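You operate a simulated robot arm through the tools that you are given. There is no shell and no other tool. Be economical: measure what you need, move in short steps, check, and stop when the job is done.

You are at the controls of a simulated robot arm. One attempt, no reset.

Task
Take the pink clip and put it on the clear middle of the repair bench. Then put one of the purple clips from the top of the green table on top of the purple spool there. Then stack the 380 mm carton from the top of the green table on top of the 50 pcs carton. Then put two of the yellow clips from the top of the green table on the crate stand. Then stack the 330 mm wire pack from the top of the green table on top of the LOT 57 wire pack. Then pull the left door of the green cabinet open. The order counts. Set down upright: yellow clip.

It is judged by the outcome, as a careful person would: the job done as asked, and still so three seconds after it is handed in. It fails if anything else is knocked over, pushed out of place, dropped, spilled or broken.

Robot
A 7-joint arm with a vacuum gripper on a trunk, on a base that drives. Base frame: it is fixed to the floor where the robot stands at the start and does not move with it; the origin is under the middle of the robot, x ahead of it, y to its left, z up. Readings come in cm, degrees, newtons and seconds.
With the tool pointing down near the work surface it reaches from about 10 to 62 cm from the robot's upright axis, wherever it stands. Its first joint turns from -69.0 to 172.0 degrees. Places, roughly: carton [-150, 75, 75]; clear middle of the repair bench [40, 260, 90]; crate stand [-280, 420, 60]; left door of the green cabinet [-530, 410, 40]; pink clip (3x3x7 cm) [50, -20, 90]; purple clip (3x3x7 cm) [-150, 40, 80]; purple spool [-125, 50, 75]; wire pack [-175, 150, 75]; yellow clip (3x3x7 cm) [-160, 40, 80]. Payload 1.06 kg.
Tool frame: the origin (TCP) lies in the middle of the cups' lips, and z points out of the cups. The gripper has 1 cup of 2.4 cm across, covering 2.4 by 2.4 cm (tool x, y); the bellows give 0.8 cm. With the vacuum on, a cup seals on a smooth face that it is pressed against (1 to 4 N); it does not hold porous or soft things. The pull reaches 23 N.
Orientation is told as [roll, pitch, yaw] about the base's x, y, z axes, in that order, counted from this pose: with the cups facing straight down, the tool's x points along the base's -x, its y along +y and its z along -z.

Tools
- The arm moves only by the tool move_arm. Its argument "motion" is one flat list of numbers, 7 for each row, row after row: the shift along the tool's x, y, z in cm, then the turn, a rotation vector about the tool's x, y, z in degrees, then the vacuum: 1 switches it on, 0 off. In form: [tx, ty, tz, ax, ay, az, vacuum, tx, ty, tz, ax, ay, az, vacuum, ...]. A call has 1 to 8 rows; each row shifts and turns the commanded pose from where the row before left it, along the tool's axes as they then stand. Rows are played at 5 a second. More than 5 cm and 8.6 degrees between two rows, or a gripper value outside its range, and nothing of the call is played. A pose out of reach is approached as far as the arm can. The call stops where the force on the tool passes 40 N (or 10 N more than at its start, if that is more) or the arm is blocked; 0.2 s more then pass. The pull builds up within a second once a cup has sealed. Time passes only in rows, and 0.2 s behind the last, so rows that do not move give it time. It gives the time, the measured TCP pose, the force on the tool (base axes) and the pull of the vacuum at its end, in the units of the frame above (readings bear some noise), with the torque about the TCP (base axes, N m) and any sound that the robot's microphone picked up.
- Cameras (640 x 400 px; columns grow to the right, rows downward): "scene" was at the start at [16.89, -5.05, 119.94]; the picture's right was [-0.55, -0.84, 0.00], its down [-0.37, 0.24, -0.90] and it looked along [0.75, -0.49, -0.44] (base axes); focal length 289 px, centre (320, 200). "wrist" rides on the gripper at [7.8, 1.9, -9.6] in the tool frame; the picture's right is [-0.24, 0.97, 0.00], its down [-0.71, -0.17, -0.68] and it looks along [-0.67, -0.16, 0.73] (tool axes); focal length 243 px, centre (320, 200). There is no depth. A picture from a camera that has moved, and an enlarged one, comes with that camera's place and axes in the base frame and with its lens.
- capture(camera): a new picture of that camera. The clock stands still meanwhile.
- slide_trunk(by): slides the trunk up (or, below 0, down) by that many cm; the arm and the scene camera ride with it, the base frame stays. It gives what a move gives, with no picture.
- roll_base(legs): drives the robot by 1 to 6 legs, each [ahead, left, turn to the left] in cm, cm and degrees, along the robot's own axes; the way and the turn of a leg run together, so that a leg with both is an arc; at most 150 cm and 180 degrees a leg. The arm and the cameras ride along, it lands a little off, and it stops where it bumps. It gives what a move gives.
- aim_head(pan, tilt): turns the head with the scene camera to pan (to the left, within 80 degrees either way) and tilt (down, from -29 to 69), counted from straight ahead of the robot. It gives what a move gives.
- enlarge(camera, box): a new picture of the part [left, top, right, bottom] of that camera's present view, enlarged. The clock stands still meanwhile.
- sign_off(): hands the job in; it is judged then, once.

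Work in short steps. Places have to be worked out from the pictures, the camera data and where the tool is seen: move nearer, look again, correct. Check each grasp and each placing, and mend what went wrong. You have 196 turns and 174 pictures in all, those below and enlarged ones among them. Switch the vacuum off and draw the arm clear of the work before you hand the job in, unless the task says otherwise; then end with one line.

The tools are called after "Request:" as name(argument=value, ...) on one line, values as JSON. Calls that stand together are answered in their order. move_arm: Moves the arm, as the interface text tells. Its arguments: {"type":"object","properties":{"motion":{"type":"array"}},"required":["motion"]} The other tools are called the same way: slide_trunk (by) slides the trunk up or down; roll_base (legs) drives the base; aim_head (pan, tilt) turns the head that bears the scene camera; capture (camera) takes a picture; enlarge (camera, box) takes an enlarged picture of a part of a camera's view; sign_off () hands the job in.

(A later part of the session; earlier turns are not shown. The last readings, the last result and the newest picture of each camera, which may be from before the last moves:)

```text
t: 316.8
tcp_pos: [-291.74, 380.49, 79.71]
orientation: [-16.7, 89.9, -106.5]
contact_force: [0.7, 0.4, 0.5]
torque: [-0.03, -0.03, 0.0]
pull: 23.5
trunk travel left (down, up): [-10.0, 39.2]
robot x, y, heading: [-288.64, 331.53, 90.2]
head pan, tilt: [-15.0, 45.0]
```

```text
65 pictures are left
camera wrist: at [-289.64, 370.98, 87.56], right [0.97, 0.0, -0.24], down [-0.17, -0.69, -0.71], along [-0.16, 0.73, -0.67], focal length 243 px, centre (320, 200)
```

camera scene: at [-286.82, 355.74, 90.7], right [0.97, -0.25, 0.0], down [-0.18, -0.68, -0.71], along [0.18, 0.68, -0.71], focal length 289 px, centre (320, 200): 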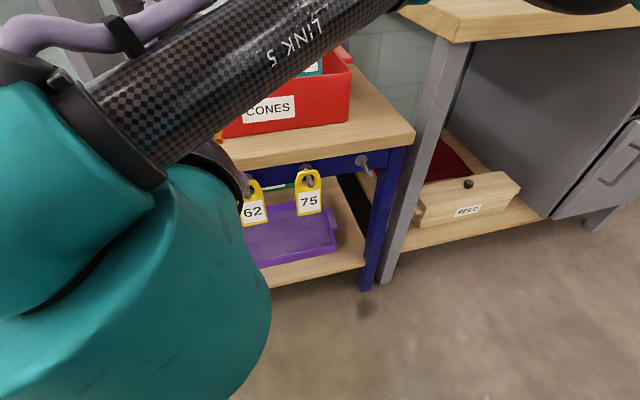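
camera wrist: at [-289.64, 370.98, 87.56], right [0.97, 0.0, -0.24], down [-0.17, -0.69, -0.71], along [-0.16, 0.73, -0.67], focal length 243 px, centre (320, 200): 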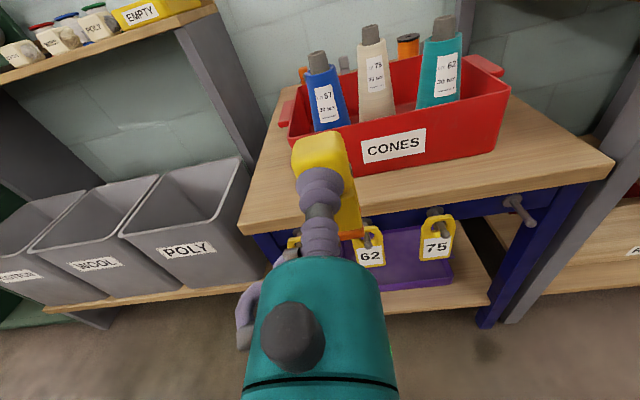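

A good view. I'll lower the arm 8 cm, then drive the base forward 15 cm.

Request:
move_arm(motion=[-4, 0, 0, 0, 0, 0, 1, -4, 0, 0, 0, 0, 0, 1, -1.5, 0, 0, 0, 0, 0, 1])

Request:
roll_base(legs=[[14, 0, 0]])

Request:
capture(camera="wrist")

```text
t: 317.6
tcp_pos: [-291.61, 380.55, 70.09]
orientation: [-29.1, 89.8, -118.9]
contact_force: [0.3, -0.2, -0.2]
torque: [-0.04, -0.02, 0.01]
pull: 22.5
trunk travel left (down, up): [-10.0, 39.2]
robot x, y, heading: [-289.15, 331.68, 90.3]
head pan, tilt: [-15.0, 45.0]
```

```text
t: 318.9
tcp_pos: [-291.44, 394.8, 70.12]
orientation: [-13.1, 89.9, -103.2]
contact_force: [-0.1, -1.0, 0.1]
torque: [-0.05, 0.03, 0.04]
pull: 22.6
trunk travel left (down, up): [-10.0, 39.2]
robot x, y, heading: [-289.1, 345.77, 90.0]
head pan, tilt: [-15.0, 45.0]
```

```text
64 pictures are left
camera wrist: at [-289.48, 385.23, 78.01], right [0.97, 0.0, -0.24], down [-0.17, -0.69, -0.71], along [-0.16, 0.73, -0.67], focal length 243 px, centre (320, 200)
```

wrist: 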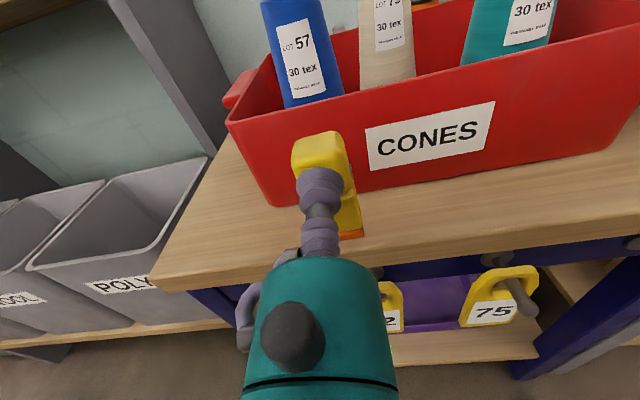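

The strip runs y 400–408.9. I'll advance 8.2 cm so the clip sits mid-strip, then lower.

Request:
move_arm(motion=[0, 0, 4.1, 0, 0, 0, 1, 0, 0, 4.1, 0, 0, 0, 1, -3, 0, 0, 0, 0, 0, 1, -3, 0, 0, 0, 0, 0, 1, -0.8, 0, 0, 0, 0, 0, 1, 0, 0, 0, 0, 0, 0, 1])

Request:
capture(camera="wrist")

Request:
capture(camera="scene")

```text
t: 319.9
tcp_pos: [-291.52, 403.13, 66.33]
orientation: [-167.8, 88.7, 102.0]
contact_force: [1.8, -12.3, 23.6]
torque: [-2.07, -0.4, -0.12]
pull: 15.7
trunk travel left (down, up): [-10.0, 39.2]
robot x, y, heading: [-289.06, 345.91, 90.0]
head pan, tilt: [-15.0, 45.0]
stopped in row 4: the force on the tool passed its limit at 84 N (the readings are from after the stop); the commanded pose is now the measured one
```

```text
63 pictures are left
camera wrist: at [-289.54, 393.34, 73.9], right [0.97, 0.0, -0.24], down [-0.18, -0.67, -0.72], along [-0.16, 0.74, -0.65], focal length 243 px, centre (320, 200)
```

wrist: 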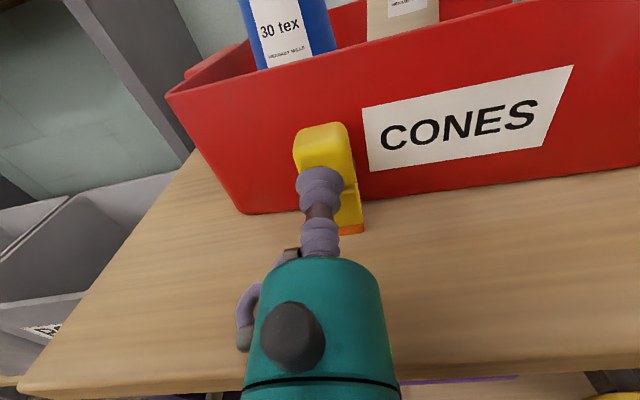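

```text
62 pictures are left
camera scene: at [-286.76, 369.74, 90.78], right [0.97, -0.26, 0.0], down [-0.18, -0.68, -0.71], along [0.18, 0.68, -0.71], focal length 289 px, centre (320, 200)
```

scene: 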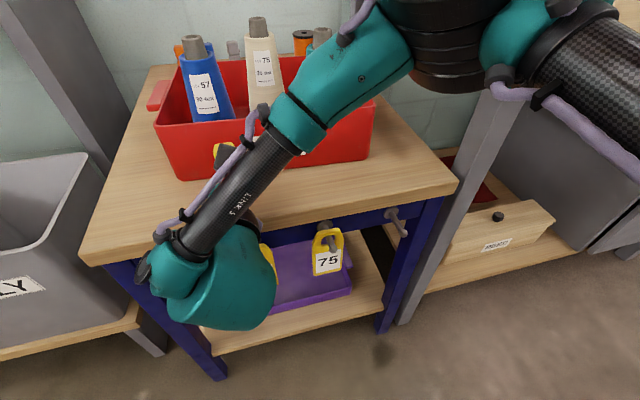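

The wrist housing hit something (probably the hanging tags at the front edge). I'll raise 2 cm at once and check the grip.

Request:
move_arm(motion=[1, 0, 0, 0, 0, 0, 1, 1.5, 0, 0, 0, 1.3, 0, 1, 0, 0, 0, 0, 0, 0, 1])

Request:
enlarge(camera="scene", box=[80, 120, 480, 370])

```text
t: 320.7
tcp_pos: [-291.63, 403.21, 68.39]
orientation: [-174.6, 87.7, 95.2]
contact_force: [-0.2, -2.4, -1.5]
torque: [-0.13, 0.03, -0.04]
pull: 22.4
trunk travel left (down, up): [-10.0, 39.2]
robot x, y, heading: [-288.61, 345.96, 90.2]
head pan, tilt: [-15.0, 45.0]
```

```text
1.60 times, centred on (280, 245) of scene
camera zoom: at [-286.79, 369.95, 90.7], right [0.97, -0.26, 0.0], down [-0.18, -0.68, -0.71], along [0.18, 0.68, -0.71], focal length 463 px, centre (384, 128)
```

zoom: 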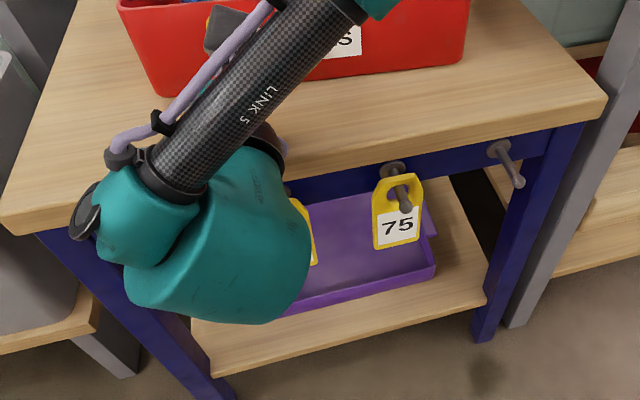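

Pegs with tags stick out at the stand's front, so the horizontal wrist can't go low there. Instead I'll stand the clip upright at the front edge of the desk to the right (no pegs), then regrasp it from the top. First up and back.

Request:
move_arm(motion=[3, 0, 0, 0, -2.3, 0, 1, 0, 0, -4, 0, 0, 0, 1, 0, 0, -4, 0, 0, 0, 1])

Request:
slide_trunk(by=25)

```text
t: 321.5
tcp_pos: [-291.45, 395.05, 71.49]
orientation: [-105.6, 89.8, 164.1]
contact_force: [-0.8, -0.4, 0.2]
torque: [-0.02, -0.01, 0.02]
pull: 22.2
trunk travel left (down, up): [-10.0, 39.2]
robot x, y, heading: [-289.33, 345.95, 90.1]
head pan, tilt: [-15.0, 45.0]
```

```text
t: 324.1
tcp_pos: [-291.52, 395.19, 96.42]
orientation: [-82.6, 89.8, -172.9]
contact_force: [0.5, 0.3, 0.0]
torque: [-0.05, 0.0, 0.01]
pull: 22.5
trunk travel left (down, up): [-35.0, 14.2]
robot x, y, heading: [-289.02, 345.64, 89.9]
head pan, tilt: [-15.0, 45.0]
```

Now back 17 cm and right 50 cm, then look.

Request:
roll_base(legs=[[-17, 0, 0], [0, -52, 0]])

Request:
capture(camera="wrist")

Request:
capture(camera="scene")

```text
t: 330.2
tcp_pos: [-239.95, 378.44, 96.41]
orientation: [-90.4, 89.8, 179.0]
contact_force: [-1.1, 0.5, -0.8]
torque: [-0.04, -0.03, -0.05]
pull: 23.2
trunk travel left (down, up): [-35.0, 14.2]
robot x, y, heading: [-237.58, 328.83, 89.8]
head pan, tilt: [-15.0, 45.0]
```

```text
60 pictures are left
camera wrist: at [-237.99, 368.79, 104.28], right [0.97, -0.01, -0.24], down [-0.18, -0.68, -0.71], along [-0.16, 0.73, -0.67], focal length 243 px, centre (320, 200)
```

wrist: 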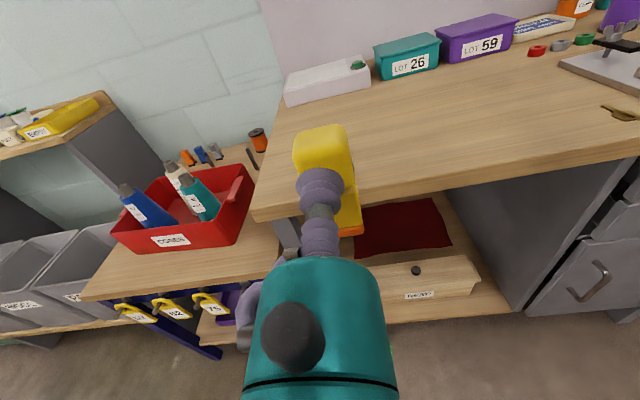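

```text
59 pictures are left
camera scene: at [-235.3, 345.98, 117.03], right [0.97, -0.26, 0.0], down [-0.18, -0.68, -0.71], along [0.18, 0.68, -0.71], focal length 289 px, centre (320, 200)
```

scene: 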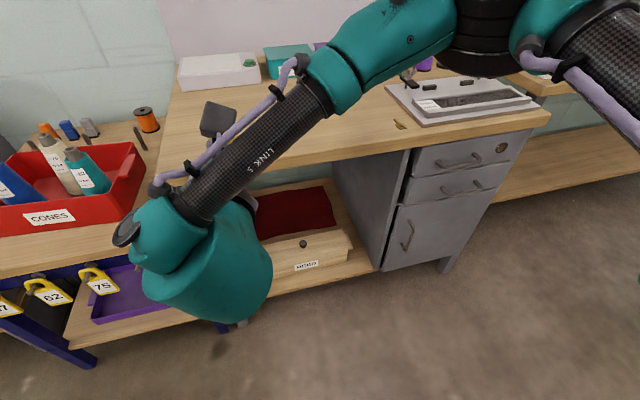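

The desk top is at z≈86 with its front edge at y≈387. I'll advance 10.8 cm and lower gently to about TCP z 92.

Request:
move_arm(motion=[0, 0, 3.6, 0, 0, 0, 1, 0, 0, 3.6, 0, 0, 0, 1, 0, 0, 3.6, 0, 0, 0, 1, -1.5, 0, 0, 0, 0, 0, 1, -1, 0, 0, 0, 0, 0, 1, 0, 0, 0, 0, 0, 0, 1])

Request:
capture(camera="wrist")

```text
t: 331.6
tcp_pos: [-239.85, 389.24, 94.06]
orientation: [-92.1, 89.8, 177.3]
contact_force: [-0.6, -0.2, 0.0]
torque: [-0.04, 0.04, 0.01]
pull: 22.5
trunk travel left (down, up): [-35.0, 14.2]
robot x, y, heading: [-237.19, 329.17, 89.8]
head pan, tilt: [-15.0, 45.0]
```

```text
58 pictures are left
camera wrist: at [-237.87, 379.65, 101.93], right [0.97, -0.01, -0.24], down [-0.18, -0.68, -0.71], along [-0.16, 0.73, -0.67], focal length 243 px, centre (320, 200)
```

wrist: 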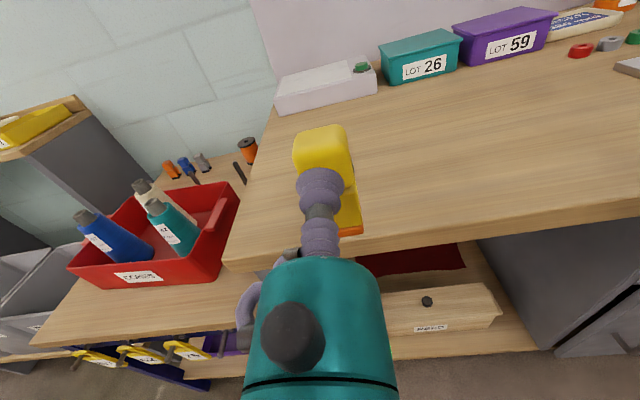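

I'll lower in small steps, watching the force.

Request:
move_arm(motion=[-0.4, 0, 0, 0, 0, 0, 1, -0.4, 0, 0, 0, 0, 0, 1, 0, 0, 0, 0, 0, 0, 1])

Request:
enlarge(camera="wrist", box=[260, 110, 420, 260])

```text
t: 332.4
tcp_pos: [-239.9, 389.22, 93.2]
orientation: [-93.3, 89.8, 176.3]
contact_force: [1.1, 0.1, -1.1]
torque: [-0.03, 0.03, -0.01]
pull: 23.3
trunk travel left (down, up): [-35.0, 14.2]
robot x, y, heading: [-237.47, 328.77, 90.1]
head pan, tilt: [-15.0, 45.0]
```

```text
2.67 times, centred on (340, 185) of wrist
camera zoom: at [-237.96, 379.65, 101.07], right [0.97, -0.01, -0.24], down [-0.18, -0.68, -0.71], along [-0.16, 0.73, -0.67], focal length 647 px, centre (267, 240)
```

zoom: 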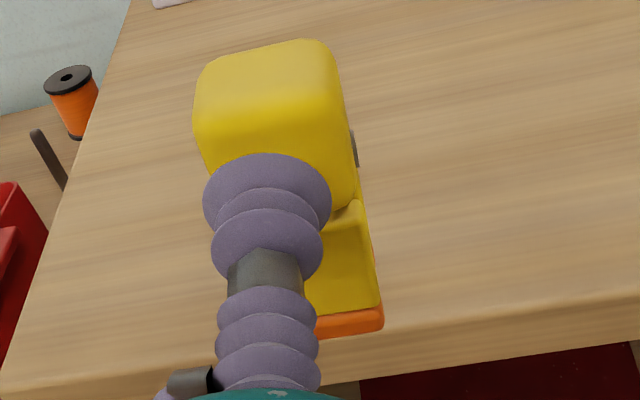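

Cross-checking the views, the desk is actually lower and farther (z≈72, edge y≈400), so the clip is still in front of it in the air. I'll drive forward 14 cm at this height and re-measure.

Request:
roll_base(legs=[[14, 0, 0]])

Request:
capture(camera="wrist")

Request:
capture(camera="scene")

```text
t: 333.7
tcp_pos: [-239.89, 403.15, 93.2]
orientation: [-83.9, 89.8, -174.4]
contact_force: [-0.6, -0.6, -0.8]
torque: [-0.04, 0.01, -0.02]
pull: 22.9
trunk travel left (down, up): [-35.0, 14.2]
robot x, y, heading: [-237.37, 343.17, 89.9]
head pan, tilt: [-15.0, 45.0]
```

```text
56 pictures are left
camera wrist: at [-237.83, 393.62, 101.05], right [0.97, -0.01, -0.24], down [-0.18, -0.68, -0.71], along [-0.16, 0.73, -0.67], focal length 243 px, centre (320, 200)
```

wrist: 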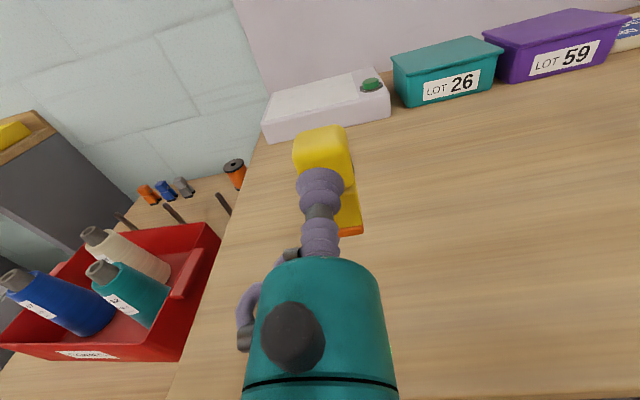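

```text
55 pictures are left
camera scene: at [-235.24, 359.95, 117.02], right [0.97, -0.26, 0.0], down [-0.19, -0.68, -0.71], along [0.19, 0.68, -0.71], focal length 289 px, centre (320, 200)
```

scene: 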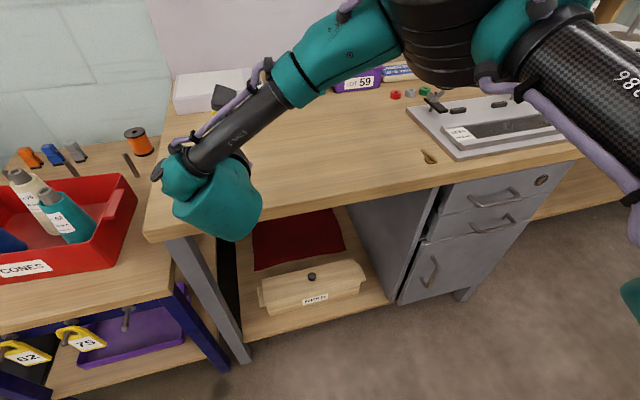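

The desk top is at z≈79 with its edge at y≈396.5. I'll move back 3.5 cm and lower 6 cm.

Request:
move_arm(motion=[0, 0, -3.4, 0, 0, 0, 1, -3, 0, 0, 0, 0, 0, 1, -2, 0, 0, 0, 0, 0, 1, -1, 0, 0, 0, 0, 0, 1])

Request:
capture(camera="wrist")

Request:
capture(camera="scene")

```text
t: 334.7
tcp_pos: [-240.0, 399.63, 87.28]
orientation: [-92.4, 89.7, 177.0]
contact_force: [0.8, 0.2, -0.4]
torque: [-0.08, -0.01, 0.0]
pull: 22.6
trunk travel left (down, up): [-35.0, 14.2]
robot x, y, heading: [-237.79, 343.02, 89.4]
head pan, tilt: [-15.0, 45.0]
```

```text
54 pictures are left
camera wrist: at [-237.94, 390.15, 95.04], right [0.97, -0.01, -0.24], down [-0.18, -0.68, -0.71], along [-0.16, 0.73, -0.67], focal length 243 px, centre (320, 200)
```

wrist: 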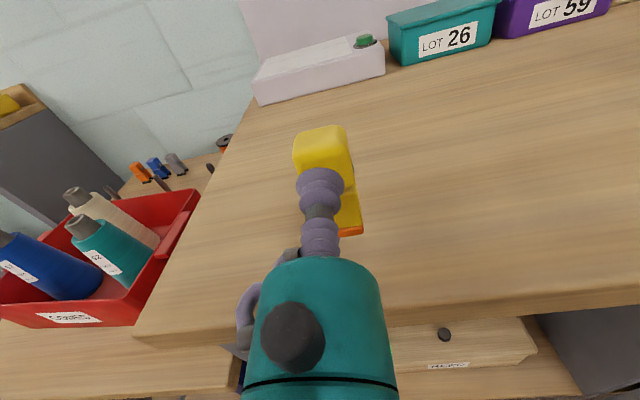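

```text
53 pictures are left
camera scene: at [-235.24, 359.9, 117.03], right [0.97, -0.26, 0.0], down [-0.19, -0.68, -0.71], along [0.19, 0.68, -0.71], focal length 289 px, centre (320, 200)
```

scene: 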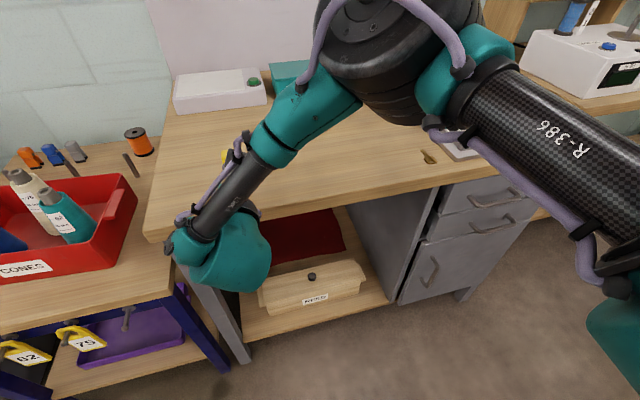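

Position looks right. Lowering in small steps.

Request:
move_arm(motion=[-0.5, 0, 0, 0, 0, 0, 1, -0.5, 0, 0, 0, 0, 0, 1, -0.4, 0, 0, 0, 0, 0, 1, 0, 0, 0, 0, 0, 0, 1])

Request:
enlarge(camera="wrist", box=[260, 110, 420, 260])

```text
t: 335.7
tcp_pos: [-239.84, 399.82, 85.8]
orientation: [-87.7, 89.8, -178.2]
contact_force: [1.1, 0.1, 0.3]
torque: [-0.03, -0.01, 0.01]
pull: 22.4
trunk travel left (down, up): [-35.0, 14.2]
robot x, y, heading: [-237.36, 343.14, 89.8]
head pan, tilt: [-15.0, 45.0]
```

```text
2.67 times, centred on (340, 185) of wrist
camera zoom: at [-237.86, 390.21, 93.71], right [0.97, -0.01, -0.24], down [-0.18, -0.68, -0.71], along [-0.16, 0.73, -0.67], focal length 647 px, centre (267, 240)
```

zoom: 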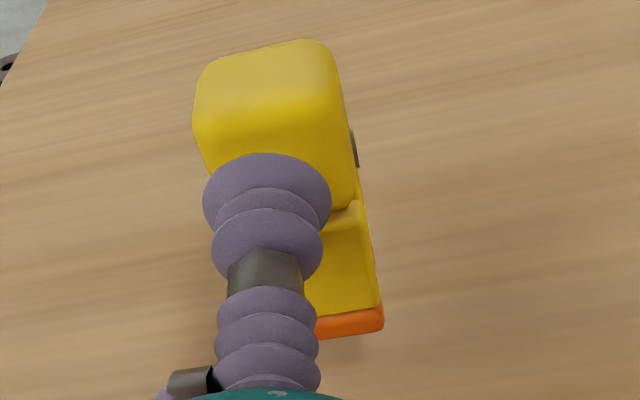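

Request:
move_arm(motion=[-0.4, 0, 0, 0, 0, 0, 1, -0.4, 0, 0, 0, 0, 0, 1, 0, 0, 0, 0, 0, 0, 1])

Request:
enlarge(camera="wrist", box=[260, 110, 420, 260])

```text
t: 336.5
tcp_pos: [-239.79, 399.71, 85.1]
orientation: [-98.2, 89.9, 171.2]
contact_force: [0.2, 0.5, -1.0]
torque: [-0.04, 0.02, -0.02]
pull: 23.0
trunk travel left (down, up): [-35.0, 14.2]
robot x, y, heading: [-237.58, 343.13, 89.6]
head pan, tilt: [-15.0, 45.0]
```

```text
2.67 times, centred on (340, 185) of wrist
camera zoom: at [-237.89, 390.17, 92.87], right [0.97, -0.01, -0.24], down [-0.18, -0.68, -0.71], along [-0.16, 0.73, -0.66], focal length 647 px, centre (267, 240)
```

zoom: 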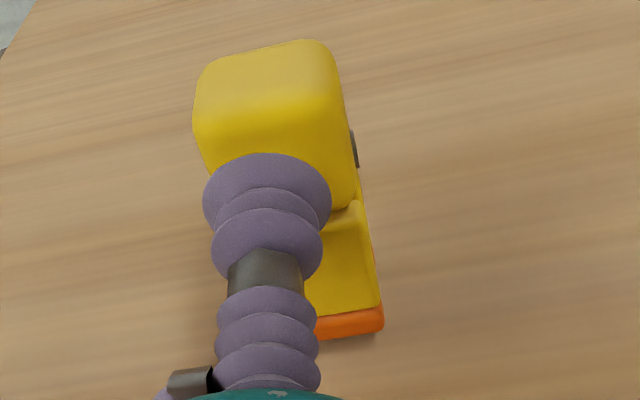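

Request:
move_arm(motion=[-0.3, 0, 0, 0, 0, 0, 1, -0.3, 0, 0, 0, 0, 0, 1, 0, 0, 0, 0, 0, 0, 1])

```text
t: 337.3
tcp_pos: [-239.81, 399.74, 84.38]
orientation: [-89.1, 89.7, -179.6]
contact_force: [0.7, 0.1, -0.1]
torque: [-0.07, 0.01, 0.02]
pull: 23.3
trunk travel left (down, up): [-35.0, 14.2]
robot x, y, heading: [-237.72, 342.98, 89.8]
head pan, tilt: [-15.0, 45.0]
```

Request:
move_arm(motion=[-0.25, 0, 0, 0, 0, 0, 1, -0.25, 0, 0, 0, 0, 0, 1, 0, 0, 0, 0, 0, 0, 1])

Request:
enlarge(camera="wrist", box=[260, 110, 420, 260])

```text
t: 338.1
tcp_pos: [-239.73, 399.78, 84.18]
orientation: [-131.9, 89.7, 137.5]
contact_force: [-1.2, -3.3, 15.1]
torque: [-0.12, -0.02, 0.0]
pull: 23.1
trunk travel left (down, up): [-35.0, 14.2]
robot x, y, heading: [-237.6, 342.91, 89.6]
head pan, tilt: [-15.0, 45.0]
```

```text
2.67 times, centred on (340, 185) of wrist
camera zoom: at [-237.87, 390.01, 91.92], right [0.97, -0.01, -0.24], down [-0.18, -0.68, -0.71], along [-0.16, 0.73, -0.66], focal length 647 px, centre (267, 240)
```

zoom: 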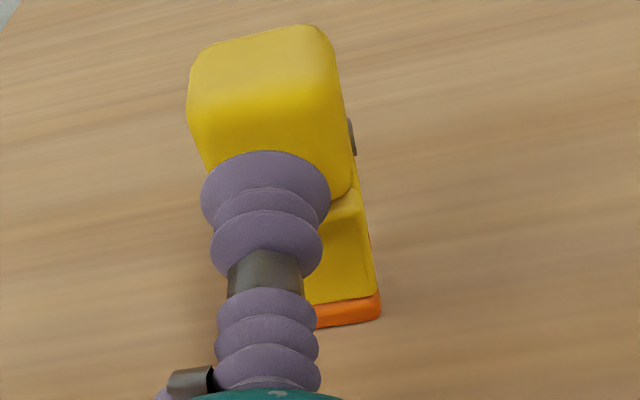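

The clip is on the desk (15 N). I'll ease up, release, and back straight off.

Request:
move_arm(motion=[0.25, 0, 0, 0, 0, 0, 1, 0, 0, 0, 0, 0, 0, 0, 0, 0, 0, 0, 0, 0, 0, 0, 0, 0, 0, 0, 0, 0, 0, 0, -0.3, 0, 0, 0, 0, 0, 0, -0.7, 0, 0, 0, 0, 0, 0, -4, 0, 0, 0, 0, 0, 0, -4, 0, 0, 0, 0])

Request:
capture(camera="wrist")

```text
t: 339.9
tcp_pos: [-239.9, 390.62, 84.15]
orientation: [-97.2, 89.8, 172.2]
contact_force: [-0.6, -0.8, 0.0]
torque: [-0.03, -0.01, 0.01]
pull: 0.2
trunk travel left (down, up): [-35.0, 14.2]
robot x, y, heading: [-237.49, 343.34, 89.9]
head pan, tilt: [-15.0, 45.0]
```

```text
49 pictures are left
camera wrist: at [-237.91, 381.06, 91.96], right [0.97, -0.01, -0.24], down [-0.18, -0.68, -0.71], along [-0.16, 0.73, -0.66], focal length 243 px, centre (320, 200)
```

wrist: 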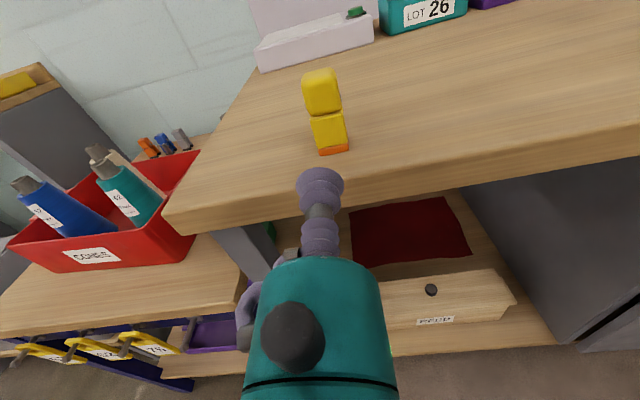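

Clip A stands upright on the desk. Now I'll raise the tool, tilt it back down, and unwind it.

Request:
move_arm(motion=[4.5, 0, -1, 0, 0, 0, 0, 4.5, 0, -1, 0, 0, 0, 0, 4.5, 0, 0, 0, 0, 0, 0, 4.5, 0, 0, 0, 0, 0, 0, 0, 0, 0, 0, -8.5, 0, 0, 0, 0, 0, 0, -8.5, 0, 0, 0, 0, 0, 0, -8.5, 0, 0, 0, 0, 0, 0, -8.5, 0, 0])

Request:
move_arm(motion=[0, 0, 0, 0, -8.5, 0, 0, 0, 0, 0, 0, -8.5, 0, 0, 0, 0, 0, 0, -8.5, 0, 0, 0, 0, 0, 0, -8.5, 0, 0, 0, 0, 0, 0, -8.5, 0, 0, 0, 0, 0, 0, -8.5, 0, 0, 0, 0, 0, 0, -4.8, 0, 0])

Request:
move_arm(motion=[0, 0, 0, 0, 0, -8.5, 0, 0, 0, 0, 0, 0, -8.5, 0, 0, 0, 0, 0, 0, -8.5, 0, 0, 0, 0, 0, 0, -8.5, 0, 0, 0, 0, 0, 0, -8.5, 0, 0, 0, 0, 0, 0, -8.5, 0, 0, 0, 0, 0, 0, -8.5, 0, 0, 0, 0, 0, 0, -8.5, 0])

Request:
move_arm(motion=[0, 0, 0, 0, 0, -8.5, 0, 0, 0, 0, 0, 0, -8.5, 0, 0, 0, 0, 0, 0, -8.5, 0, 0, 0, 0, 0, 0, -8.5, 0, 0, 0, 0, 0, 0, -8.5, 0, 0, 0, 0, 0, 0, -8.5, 0, 0, 0, 0, 0, 0, -8.5, 0, 0, 0, 0, 0, 0, -8.5, 0])

Request:
move_arm(motion=[0, 0, 0, 0, 0, -8.5, 0, 0, 0, 0, 0, 0, -8.5, 0, 0, 0, 0, 0, 0, -8.5, 0, 0, 0, 0, 0, 0, -8.5, 0, 0, 0, 0, 0, 0, -8.5, 0, 0, 0, 0, 0, 0, -1.5, 0])

```text
t: 341.7
tcp_pos: [-239.96, 388.82, 102.2]
orientation: [-0.3, 56.0, -90.8]
contact_force: [-0.3, -0.2, 0.6]
torque: [0.0, -0.02, -0.02]
pull: 0.1
trunk travel left (down, up): [-35.0, 14.2]
robot x, y, heading: [-237.54, 342.99, 89.7]
head pan, tilt: [-15.0, 45.0]
```

```text
t: 343.3
tcp_pos: [-239.8, 388.77, 102.14]
orientation: [-0.4, 0.1, -90.5]
contact_force: [0.5, -0.3, -0.1]
torque: [0.0, -0.01, -0.03]
pull: 0.1
trunk travel left (down, up): [-35.0, 14.2]
robot x, y, heading: [-237.68, 342.88, 90.1]
head pan, tilt: [-15.0, 45.0]
```

```text
t: 345.1
tcp_pos: [-239.89, 388.75, 102.16]
orientation: [0.1, 0.2, -22.4]
contact_force: [0.3, 1.8, -0.5]
torque: [-0.02, -0.03, 0.05]
pull: 0.0
trunk travel left (down, up): [-35.0, 14.2]
robot x, y, heading: [-237.67, 342.9, 89.9]
head pan, tilt: [-15.0, 45.0]
```

```text
t: 346.9
tcp_pos: [-239.9, 388.82, 102.24]
orientation: [0.3, -0.1, 45.6]
contact_force: [0.3, 0.2, 0.0]
torque: [0.04, -0.01, -0.02]
pull: 0.1
trunk travel left (down, up): [-35.0, 14.2]
robot x, y, heading: [-237.77, 343.05, 90.0]
head pan, tilt: [-15.0, 45.0]
```

```text
t: 348.3
tcp_pos: [-239.86, 388.9, 102.16]
orientation: [0.3, -0.2, 89.6]
contact_force: [-0.6, -0.6, 0.4]
torque: [-0.01, 0.01, -0.01]
pull: 0.2
trunk travel left (down, up): [-35.0, 14.2]
robot x, y, heading: [-237.96, 342.65, 90.2]
head pan, tilt: [-15.0, 45.0]
```

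Unwound. I'll move above the clip (about (-239.9, 401.1), top z≈85.4) and check.

Request:
move_arm(motion=[-4.5, 0, 0, 0, 0, 0, 0, -4.5, 0, 0, 0, 0, 0, 0, -3.1, 0, 0, 0, 0, 0, 0, 0, 0, 4.5, 0, 0, 0, 0, 0, 0, 4.5, 0, 0, 0, 0, 0, 0, 3.5, 0, 0, 0, 0])

Request:
enlarge(camera="scene", box=[180, 100, 340, 220])

Request:
enlarge(camera="wrist", box=[240, 80, 400, 200])

```text
t: 349.7
tcp_pos: [-239.64, 400.85, 89.8]
orientation: [0.2, -0.2, 89.5]
contact_force: [-0.1, -0.4, 0.2]
torque: [-0.01, 0.0, -0.01]
pull: 0.1
trunk travel left (down, up): [-35.0, 14.2]
robot x, y, heading: [-237.8, 342.9, 89.8]
head pan, tilt: [-15.0, 45.0]
```

```text
3.33 times, centred on (260, 160) of scene
camera zoom: at [-235.24, 359.91, 117.02], right [0.97, -0.26, 0.0], down [-0.19, -0.68, -0.71], along [0.19, 0.68, -0.71], focal length 964 px, centre (520, 333)
```

zoom: 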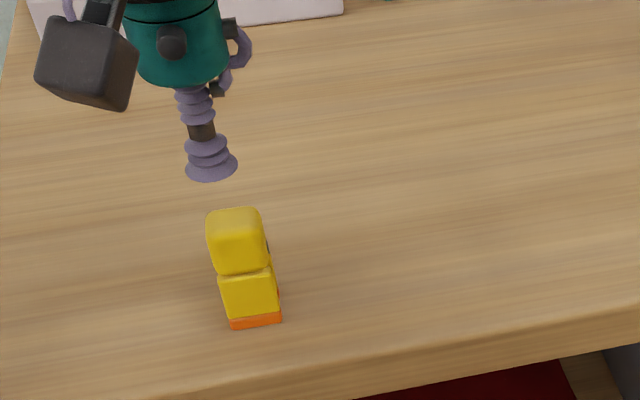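

```text
3.33 times, centred on (320, 140) of wrist
camera zoom: at [-241.46, 393.02, 99.43], right [-0.97, 0.24, 0.0], down [0.18, 0.7, 0.69], along [0.16, 0.67, -0.73], focal length 809 px, centre (320, 400)
```

zoom: 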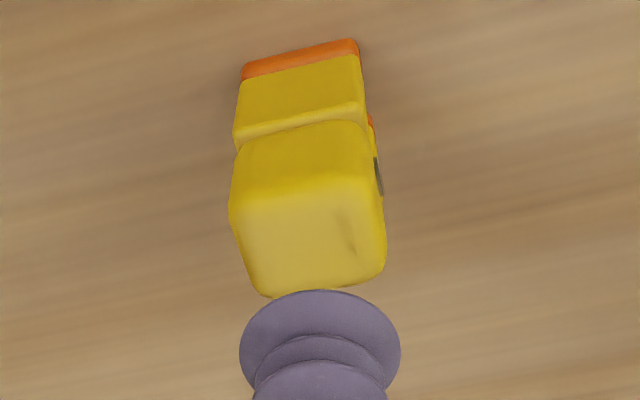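

I'll correct by +0.35 in x and +0.5 in y, then press.

Request:
move_arm(motion=[-0.5, -0.35, 1.5, 0, 0, 0, 1, 0, 0, 1.2, 0, 0, 0, 1, 0, 0, 0.5, 0, 0, 0, 1, 0, 0, 0.3, 0, 0, 0, 1, 0, 0, 0.3, 0, 0, 0, 1, 0, 0, 0, 0, 0, 0, 1])

```text
t: 351.1
tcp_pos: [-239.47, 401.52, 85.87]
orientation: [0.2, -0.2, 89.6]
contact_force: [1.6, -1.0, 4.4]
torque: [-0.01, -0.01, 0.0]
pull: 0.1
trunk travel left (down, up): [-35.0, 14.2]
robot x, y, heading: [-237.49, 343.23, 89.9]
head pan, tilt: [-15.0, 45.0]
```

Request:
move_arm(motion=[0, 0, 0.2, 0, 0, 0, 1, 0, 0, 0.15, 0, 0, 0, 1, 0, 0, 0, 0, 0, 0, 1, 0, 0, 0, 0, 0, 0, 1])

Request:
enlarge(camera="wrist", box=[240, 80, 400, 200])

Request:
enlarge(camera="scene", box=[190, 130, 290, 205])

```text
t: 352.1
tcp_pos: [-239.52, 401.45, 85.65]
orientation: [0.3, -0.3, 89.5]
contact_force: [0.5, 1.7, 19.4]
torque: [-0.01, 0.0, -0.02]
pull: 0.1
trunk travel left (down, up): [-35.0, 14.2]
robot x, y, heading: [-237.25, 342.56, 90.0]
head pan, tilt: [-15.0, 45.0]
```

```text
3.33 times, centred on (320, 140) of wrist
camera zoom: at [-241.29, 393.5, 95.27], right [-0.97, 0.24, 0.01], down [0.18, 0.7, 0.69], along [0.16, 0.67, -0.73], focal length 809 px, centre (320, 400)
```

zoom: 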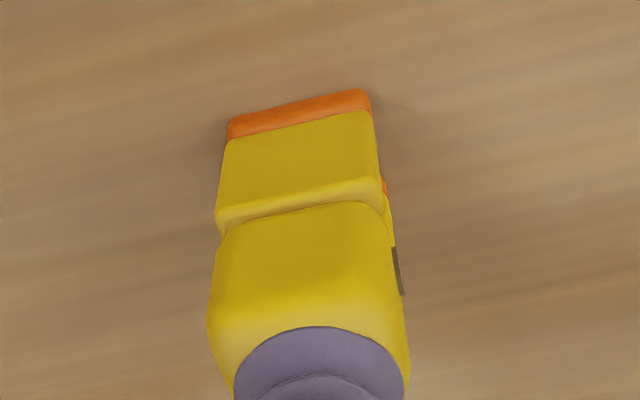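

```text
5.33 times, centred on (240, 168) of scene
camera zoom: at [-235.23, 359.77, 117.06], right [0.97, -0.26, 0.0], down [-0.19, -0.68, -0.71], along [0.19, 0.68, -0.71], focal length 1542 px, centre (747, 373)
```

zoom: 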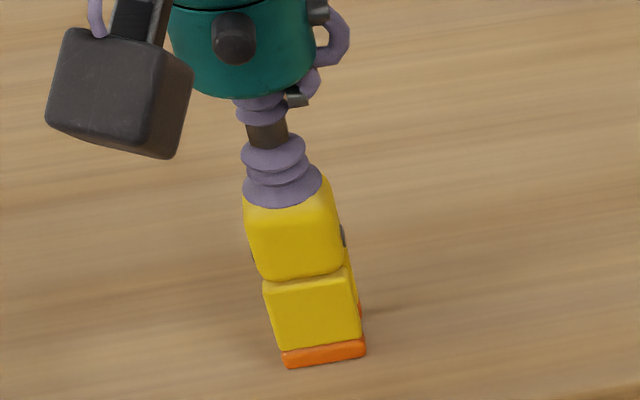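

Contact but no seal; the cup is slightly too far and left. I'll raise, shift -0.4 in y and +0.25 in x, and press again.

Request:
move_arm(motion=[0, 0, -0.8, 0, 0, 0, 1, 0.4, -0.25, 0, 0, 0, 0, 1, 0, 0, 0.5, 0, 0, 0, 1, 0, 0, 0.3, 0, 0, 0, 1, 0, 0, 0, 0, 0, 0, 1, 0, 0, 0, 0, 0, 0, 1])

```text
t: 353.5
tcp_pos: [-239.36, 401.03, 85.75]
orientation: [0.4, -0.4, 89.5]
contact_force: [-1.6, 2.3, 21.9]
torque: [-0.07, -0.04, 0.0]
pull: 0.0
trunk travel left (down, up): [-35.0, 14.2]
robot x, y, heading: [-237.51, 342.96, 89.8]
head pan, tilt: [-15.0, 45.0]
```

Request:
move_arm(motion=[0, 0, -1, 0, 0, 0, 0, 2.5, 0, -1.5, 0, 0, 0, 0])

Request:
enlarge(camera="scene", box=[190, 130, 290, 205])

Request:
enlarge(camera="wrist", box=[260, 110, 380, 200])

```text
t: 354.1
tcp_pos: [-239.16, 398.36, 88.01]
orientation: [0.1, -0.1, 89.4]
contact_force: [-0.5, -0.1, -0.9]
torque: [-0.01, -0.01, -0.01]
pull: 0.0
trunk travel left (down, up): [-35.0, 14.2]
robot x, y, heading: [-237.29, 342.84, 89.8]
head pan, tilt: [-15.0, 45.0]
```

```text
5.33 times, centred on (240, 168) of scene
camera zoom: at [-235.23, 359.88, 117.02], right [0.96, -0.26, 0.0], down [-0.19, -0.68, -0.71], along [0.19, 0.68, -0.71], focal length 1542 px, centre (747, 373)
```

zoom: 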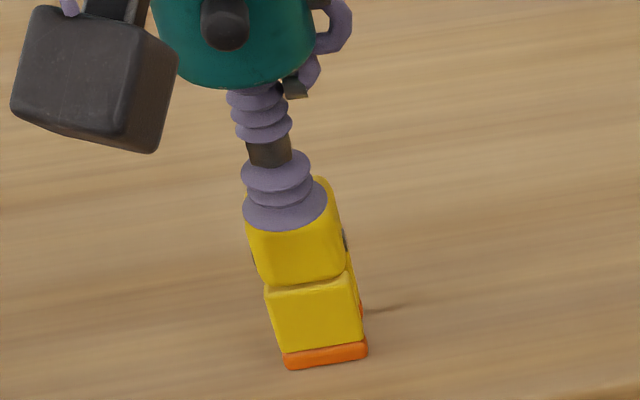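

```text
4.44 times, centred on (320, 155) of wrist
camera zoom: at [-241.08, 390.48, 97.58], right [-0.97, 0.24, 0.0], down [0.18, 0.7, 0.69], along [0.17, 0.67, -0.73], focal length 1078 px, centre (320, 400)
```

zoom: 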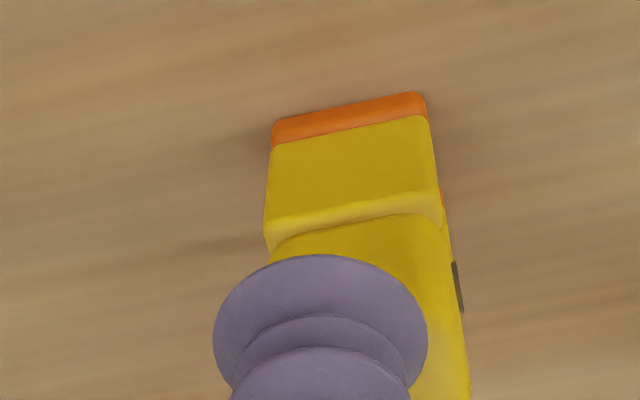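

Re-measured from the feet, the clip centre is about (-239.1, 402.0). I'll press there.

Request:
move_arm(motion=[-3.65, 0, 0, 0, 0, 0, 1, 0, 0, 1.3, 0, 0, 0, 1, 0, 0, 0.5, 0, 0, 0, 1, 0, 0, 0.3, 0, 0, 0, 1, 0, 0, 0.2, 0, 0, 0, 1, 0, 0, 0, 0, 0, 0, 1, 0, 0, 0, 0, 0, 0, 1])

```text
t: 355.7
tcp_pos: [-239.22, 402.1, 85.82]
orientation: [0.1, -0.2, 89.5]
contact_force: [0.4, 0.3, 5.6]
torque: [-0.06, 0.02, 0.01]
pull: 0.0
trunk travel left (down, up): [-35.0, 14.2]
robot x, y, heading: [-237.52, 343.1, 89.8]
head pan, tilt: [-15.0, 45.0]
```

Request:
move_arm(motion=[0, 0, 0.2, 0, 0, 0, 1, 0, 0, 0, 0, 0, 0, 1, 0, 0, 0, 0, 0, 0, 1])

Request:
enlarge(camera="scene", box=[190, 130, 290, 205])

```text
t: 356.5
tcp_pos: [-239.26, 402.04, 85.6]
orientation: [0.3, -0.3, 89.5]
contact_force: [2.8, 3.9, 17.0]
torque: [-0.07, 0.05, 0.02]
pull: 0.0
trunk travel left (down, up): [-35.0, 14.2]
robot x, y, heading: [-237.92, 343.01, 89.7]
head pan, tilt: [-15.0, 45.0]
```

```text
5.33 times, centred on (240, 168) of scene
camera zoom: at [-235.21, 359.8, 117.05], right [0.96, -0.26, 0.0], down [-0.19, -0.68, -0.71], along [0.19, 0.68, -0.71], focal length 1542 px, centre (747, 373)
```

zoom: 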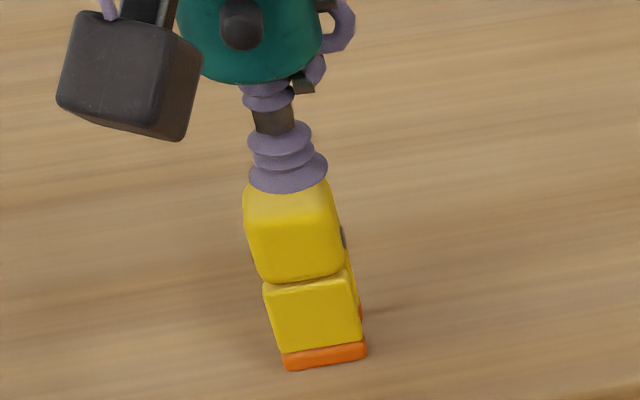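

Still no seal. I'll move the cup back and look closely at the clip's top face.

Request:
move_arm(motion=[0, 0, -1, 0, 0, 0, 0, 0, 0, -3, 0, 0, 0, 0, -2, 0, -2, 0, 0, 0, 0])

Request:
enlarge(camera="wrist", box=[260, 60, 380, 190])

```text
t: 357.3
tcp_pos: [-239.51, 403.94, 91.52]
orientation: [0.3, -0.3, 89.6]
contact_force: [0.6, 0.3, 0.1]
torque: [0.01, 0.06, -0.02]
pull: 0.1
trunk travel left (down, up): [-35.0, 14.2]
robot x, y, heading: [-237.54, 343.16, 89.9]
head pan, tilt: [-15.0, 45.0]
```

```text
3.08 times, centred on (320, 125) of wrist
camera zoom: at [-241.19, 396.14, 101.09], right [-0.97, 0.24, 0.0], down [0.18, 0.7, 0.69], along [0.16, 0.67, -0.73], focal length 746 px, centre (320, 431)
```

zoom: 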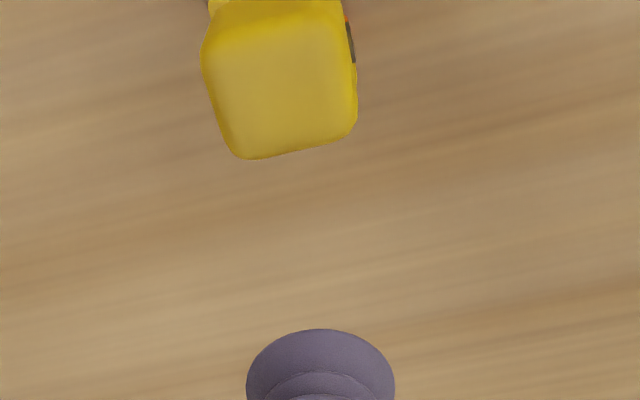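

The top face is clean and centred at about (-239.4, 401.2). I'll try again there with gentler steps.

Request:
move_arm(motion=[2.7, -0.1, 0, 0, 0, 0, 1, 0, 0, 3, 0, 0, 0, 1, 0, 0, 1.8, 0, 0, 0, 1, 0, 0, 0.4, 0, 0, 0, 1, 0, 0, 0.2, 0, 0, 0, 1, 0, 0, 0, 0, 0, 0, 1])

Request:
move_arm(motion=[0, 0, 0.15, 0, 0, 0, 1, 0, 0, 0.1, 0, 0, 0, 1, 0, 0, 0, 0, 0, 0, 1, 0, 0, 0, 0, 0, 0, 1])

```text
t: 358.7
tcp_pos: [-239.07, 401.33, 86.15]
orientation: [0.2, -0.2, 89.5]
contact_force: [-0.8, 0.2, 4.0]
torque: [0.0, -0.03, 0.01]
pull: 0.0
trunk travel left (down, up): [-35.0, 14.2]
robot x, y, heading: [-237.42, 342.8, 89.6]
head pan, tilt: [-15.0, 45.0]
```

```text
t: 359.7
tcp_pos: [-239.08, 401.45, 85.8]
orientation: [0.2, -0.2, 89.4]
contact_force: [-0.3, 0.6, 5.2]
torque: [-0.01, -0.03, 0.0]
pull: 0.1
trunk travel left (down, up): [-35.0, 14.2]
robot x, y, heading: [-237.95, 342.95, 89.7]
head pan, tilt: [-15.0, 45.0]
```

Still unsealed at x≈-239.1. I'll hop 0.4 cm in -x and press again.

Request:
move_arm(motion=[0, 0, -0.6, 0, 0, 0, 1, 0.15, 0.4, 0, 0, 0, 0, 1, 0, 0, 0.4, 0, 0, 0, 1, 0, 0, 0.3, 0, 0, 0, 1, 0, 0, 0, 0, 0, 0, 1, 0, 0, 0, 0, 0, 0, 1])

Request:
enlarge(camera="wrist", box=[260, 110, 380, 200])

```text
t: 361.1
tcp_pos: [-239.57, 401.25, 85.9]
orientation: [0.2, -0.3, 89.5]
contact_force: [2.3, 0.6, 7.2]
torque: [-0.02, 0.04, -0.01]
pull: 0.2
trunk travel left (down, up): [-35.0, 14.2]
robot x, y, heading: [-237.52, 342.57, 89.9]
head pan, tilt: [-15.0, 45.0]
```

```text
4.44 times, centred on (320, 155) of wrist
camera zoom: at [-241.35, 393.41, 95.4], right [-0.97, 0.24, 0.01], down [0.18, 0.7, 0.69], along [0.16, 0.67, -0.73], focal length 1078 px, centre (320, 400)
```

zoom: 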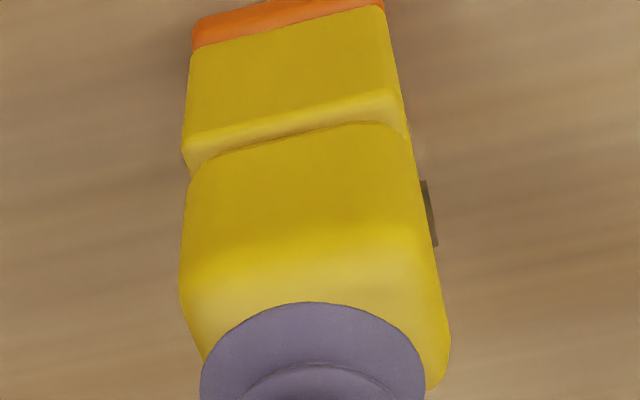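

A strip of top face shows in front of the lip, so the cup is 0.4 cm too far. I'll hop toward me and press.

Request:
move_arm(motion=[0, 0, -0.6, 0, 0, 0, 1, 0.45, -0.1, 0, 0, 0, 0, 1, 0, 0, 0.4, 0, 0, 0, 1, 0, 0, 0.3, 0, 0, 0, 1, 0, 0, 0, 0, 0, 0, 1, 0, 0, 0, 0, 0, 0, 1])

```text
t: 362.5
tcp_pos: [-239.5, 400.81, 85.83]
orientation: [0.2, -0.3, 89.4]
contact_force: [2.0, 2.0, 12.0]
torque: [-0.05, 0.04, 0.04]
pull: 0.0
trunk travel left (down, up): [-35.0, 14.2]
robot x, y, heading: [-237.78, 342.82, 89.8]
head pan, tilt: [-15.0, 45.0]
```

Request:
move_arm(motion=[0, 0, -0.6, 0, 0, 0, 1, 0.3, -0.25, 0, 0, 0, 0, 1, 0, 0, 0.4, 0, 0, 0, 1, 0, 0, 0.3, 0, 0, 0, 1, 0, 0, 0.1, 0, 0, 0, 1, 0, 0, 0, 0, 0, 0, 1, 0, 0, 0, 0, 0, 0, 1])

Request:
enlarge(camera="wrist", box=[260, 110, 380, 200])

```text
t: 364.1
tcp_pos: [-239.25, 400.52, 85.81]
orientation: [0.3, -0.4, 89.5]
contact_force: [-1.0, 3.9, 25.8]
torque: [-0.1, -0.01, 0.01]
pull: 0.0
trunk travel left (down, up): [-35.0, 14.2]
robot x, y, heading: [-237.86, 342.64, 89.9]
head pan, tilt: [-15.0, 45.0]
```

```text
4.44 times, centred on (320, 155) of wrist
camera zoom: at [-241.0, 392.64, 95.33], right [-0.97, 0.24, 0.01], down [0.18, 0.7, 0.69], along [0.16, 0.67, -0.72], focal length 1078 px, centre (320, 400)
```

zoom: 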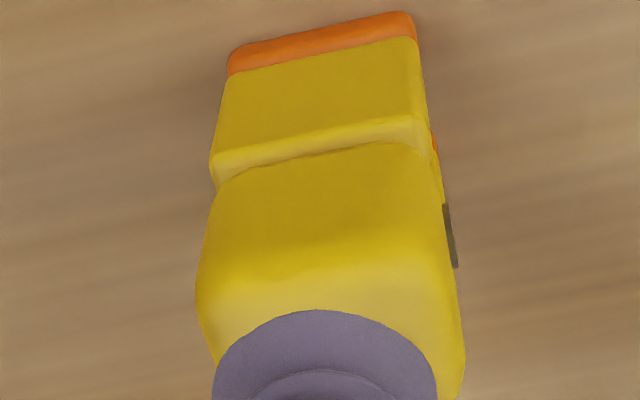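

Strip of top face is still visible, so I need about 0.45 cm more toward me. I'll lift clear, shift and press.

Request:
move_arm(motion=[0, 0, -1.2, 0, 0, 0, 1, 0.5, -0.1, 0, 0, 0, 0, 1, 0, 0, 0.6, 0, 0, 0, 1, 0, 0, 0.3, 0, 0, 0, 1, 0, 0, 0.2, 0, 0, 0, 1, 0, 0, 0, 0, 0, 0, 1, 0, 0, 0, 0, 0, 0, 1])

Request:
enlarge(camera="wrist", box=[260, 110, 380, 200])

```text
t: 365.7
tcp_pos: [-239.19, 399.96, 85.87]
orientation: [0.4, -0.2, 89.6]
contact_force: [-1.6, 0.7, 18.7]
torque: [-0.03, -0.06, -0.03]
pull: 0.0
trunk travel left (down, up): [-35.0, 14.2]
robot x, y, heading: [-237.51, 342.89, 89.7]
head pan, tilt: [-15.0, 45.0]
```

```text
4.44 times, centred on (320, 155) of wrist
camera zoom: at [-240.91, 392.1, 95.41], right [-0.97, 0.24, 0.01], down [0.18, 0.7, 0.69], along [0.16, 0.67, -0.73], focal length 1078 px, centre (320, 400)
```

zoom: 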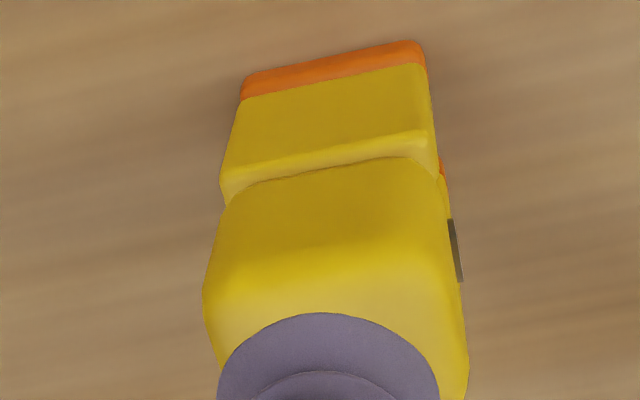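

I'll raise off, shift 0.15 in -x, and approach again in very fine steps.

Request:
move_arm(motion=[0, 0, -1.2, 0, 0, 0, 0, 0.2, 0.15, 0, 0, 0, 0, 1, 0, 0, 0.45, 0, 0, 0, 1, 0, 0, 0.12, 0, 0, 0, 1, 0, 0, 0.12, 0, 0, 0, 1, 0, 0, 0.12, 0, 0, 0, 1, 0, 0, 0.1, 0, 0, 0, 1, 0, 0, 0.1, 0, 0, 0, 1])

```text
t: 367.5
tcp_pos: [-239.22, 399.83, 85.96]
orientation: [0.3, -0.3, 89.5]
contact_force: [0.2, 1.7, 11.9]
torque: [0.0, 0.01, -0.01]
pull: 0.1
trunk travel left (down, up): [-35.0, 14.2]
robot x, y, heading: [-237.88, 343.14, 89.9]
head pan, tilt: [-15.0, 45.0]
```

I'll look from the scene camera with the cup still in light contact.

Request:
enlarge(camera="scene", box=[210, 145, 270, 190])

```text
8.89 times, centred on (240, 168) of scene
camera zoom: at [-235.23, 359.82, 117.05], right [0.96, -0.26, 0.0], down [-0.19, -0.68, -0.71], along [0.19, 0.68, -0.71], focal length 2570 px, centre (1031, 489)
```

zoom: 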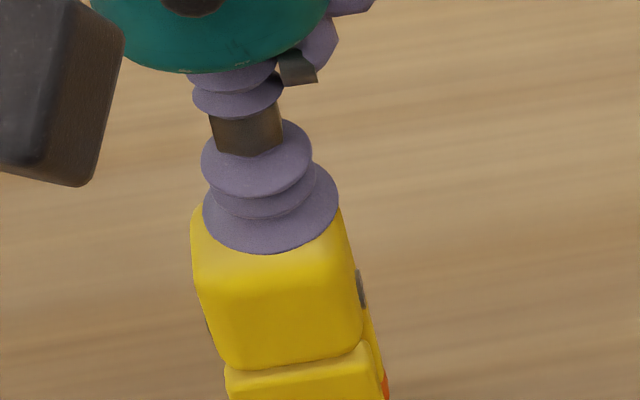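

Pressing here tips the clip toward me, so the true centre is farther out. I'll lift clear, move the cup away, and re-measure with the clip free.

Request:
move_arm(motion=[0, 0, -1.5, 0, 0, 0, 0, 0, 0, -2.5, 0, 0, 0, 0, -2.2, 0, 0, 0, 0, 0, 0])

Request:
enlarge(camera="scene", box=[200, 130, 280, 190])

Request:
enlarge(camera="wrist", box=[260, 60, 380, 190])

```text
t: 368.3
tcp_pos: [-239.26, 402.14, 89.72]
orientation: [0.3, -0.1, 89.5]
contact_force: [0.0, -0.7, -0.1]
torque: [-0.02, -0.03, 0.02]
pull: 0.0
trunk travel left (down, up): [-35.0, 14.2]
robot x, y, heading: [-237.43, 343.11, 89.9]
head pan, tilt: [-15.0, 45.0]
```

```text
6.67 times, centred on (240, 160) of scene
camera zoom: at [-235.26, 359.9, 117.02], right [0.97, -0.26, 0.0], down [-0.19, -0.68, -0.71], along [0.19, 0.68, -0.71], focal length 1928 px, centre (853, 467)
```

zoom: 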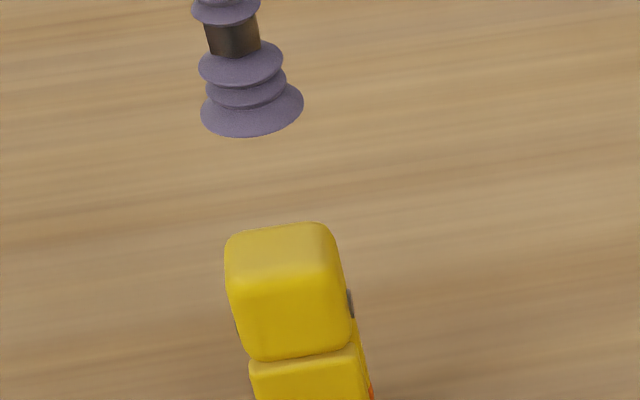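

```text
3.08 times, centred on (320, 125) of wrist
camera zoom: at [-241.09, 394.26, 99.29], right [-0.97, 0.24, 0.0], down [0.18, 0.7, 0.69], along [0.16, 0.67, -0.73], focal length 746 px, centre (320, 431)
```

zoom: 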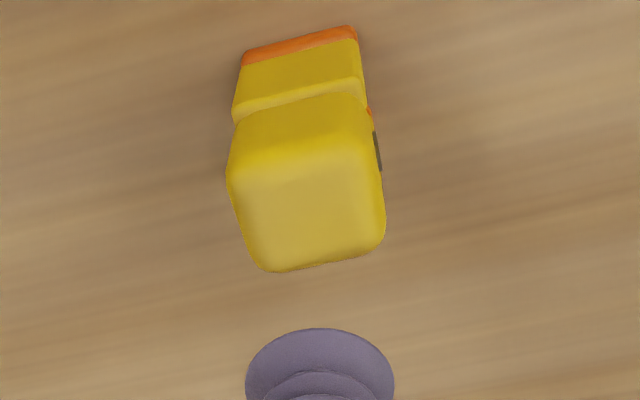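

Free, the clip's top centre is at about (-239.2, 400.9, 86.1) from both cameras. I'll go exactly there and press finely.

Request:
move_arm(motion=[1.25, -0.05, 0, 0, 0, 0, 1, 0, 0, 2.8, 0, 0, 0, 1, 0, 0, 0.4, 0, 0, 0, 1, 0, 0, 0.2, 0, 0, 0, 1, 0, 0, 0.2, 0, 0, 0, 1, 0, 0, 0.15, 0, 0, 0, 1, 0, 0, 0, 0, 0, 0, 1, 0, 0, 0, 0, 0, 0, 1])

```text
t: 370.1
tcp_pos: [-239.2, 400.71, 86.07]
orientation: [0.2, -0.3, 89.5]
contact_force: [-1.5, 3.9, 18.0]
torque: [0.04, -0.01, 0.0]
pull: 22.7
trunk travel left (down, up): [-35.0, 14.2]
robot x, y, heading: [-237.57, 343.22, 89.8]
head pan, tilt: [-15.0, 45.0]
```

Sealed. I'll lift it and confirm before driving.

Request:
move_arm(motion=[0, 0, -1, 0, 0, 0, 1, 0, 0, -3, 0, 0, 0, 1, 0, 0, -4, 0, 0, 0, 1, 0, 0, -4, 0, 0, 0, 1, 4.5, 0, 0, 0, 0, 0, 1, 4.5, 0, 0, 0, 0, 0, 1, 4.5, 0, 0, 0, 0, 0, 1])

```text
t: 371.7
tcp_pos: [-239.25, 387.05, 97.73]
orientation: [0.2, -0.1, 89.4]
contact_force: [0.4, 0.6, -0.1]
torque: [-0.03, 0.0, 0.02]
pull: 23.1
trunk travel left (down, up): [-35.0, 14.2]
robot x, y, heading: [-237.58, 343.46, 90.1]
head pan, tilt: [-15.0, 45.0]
```

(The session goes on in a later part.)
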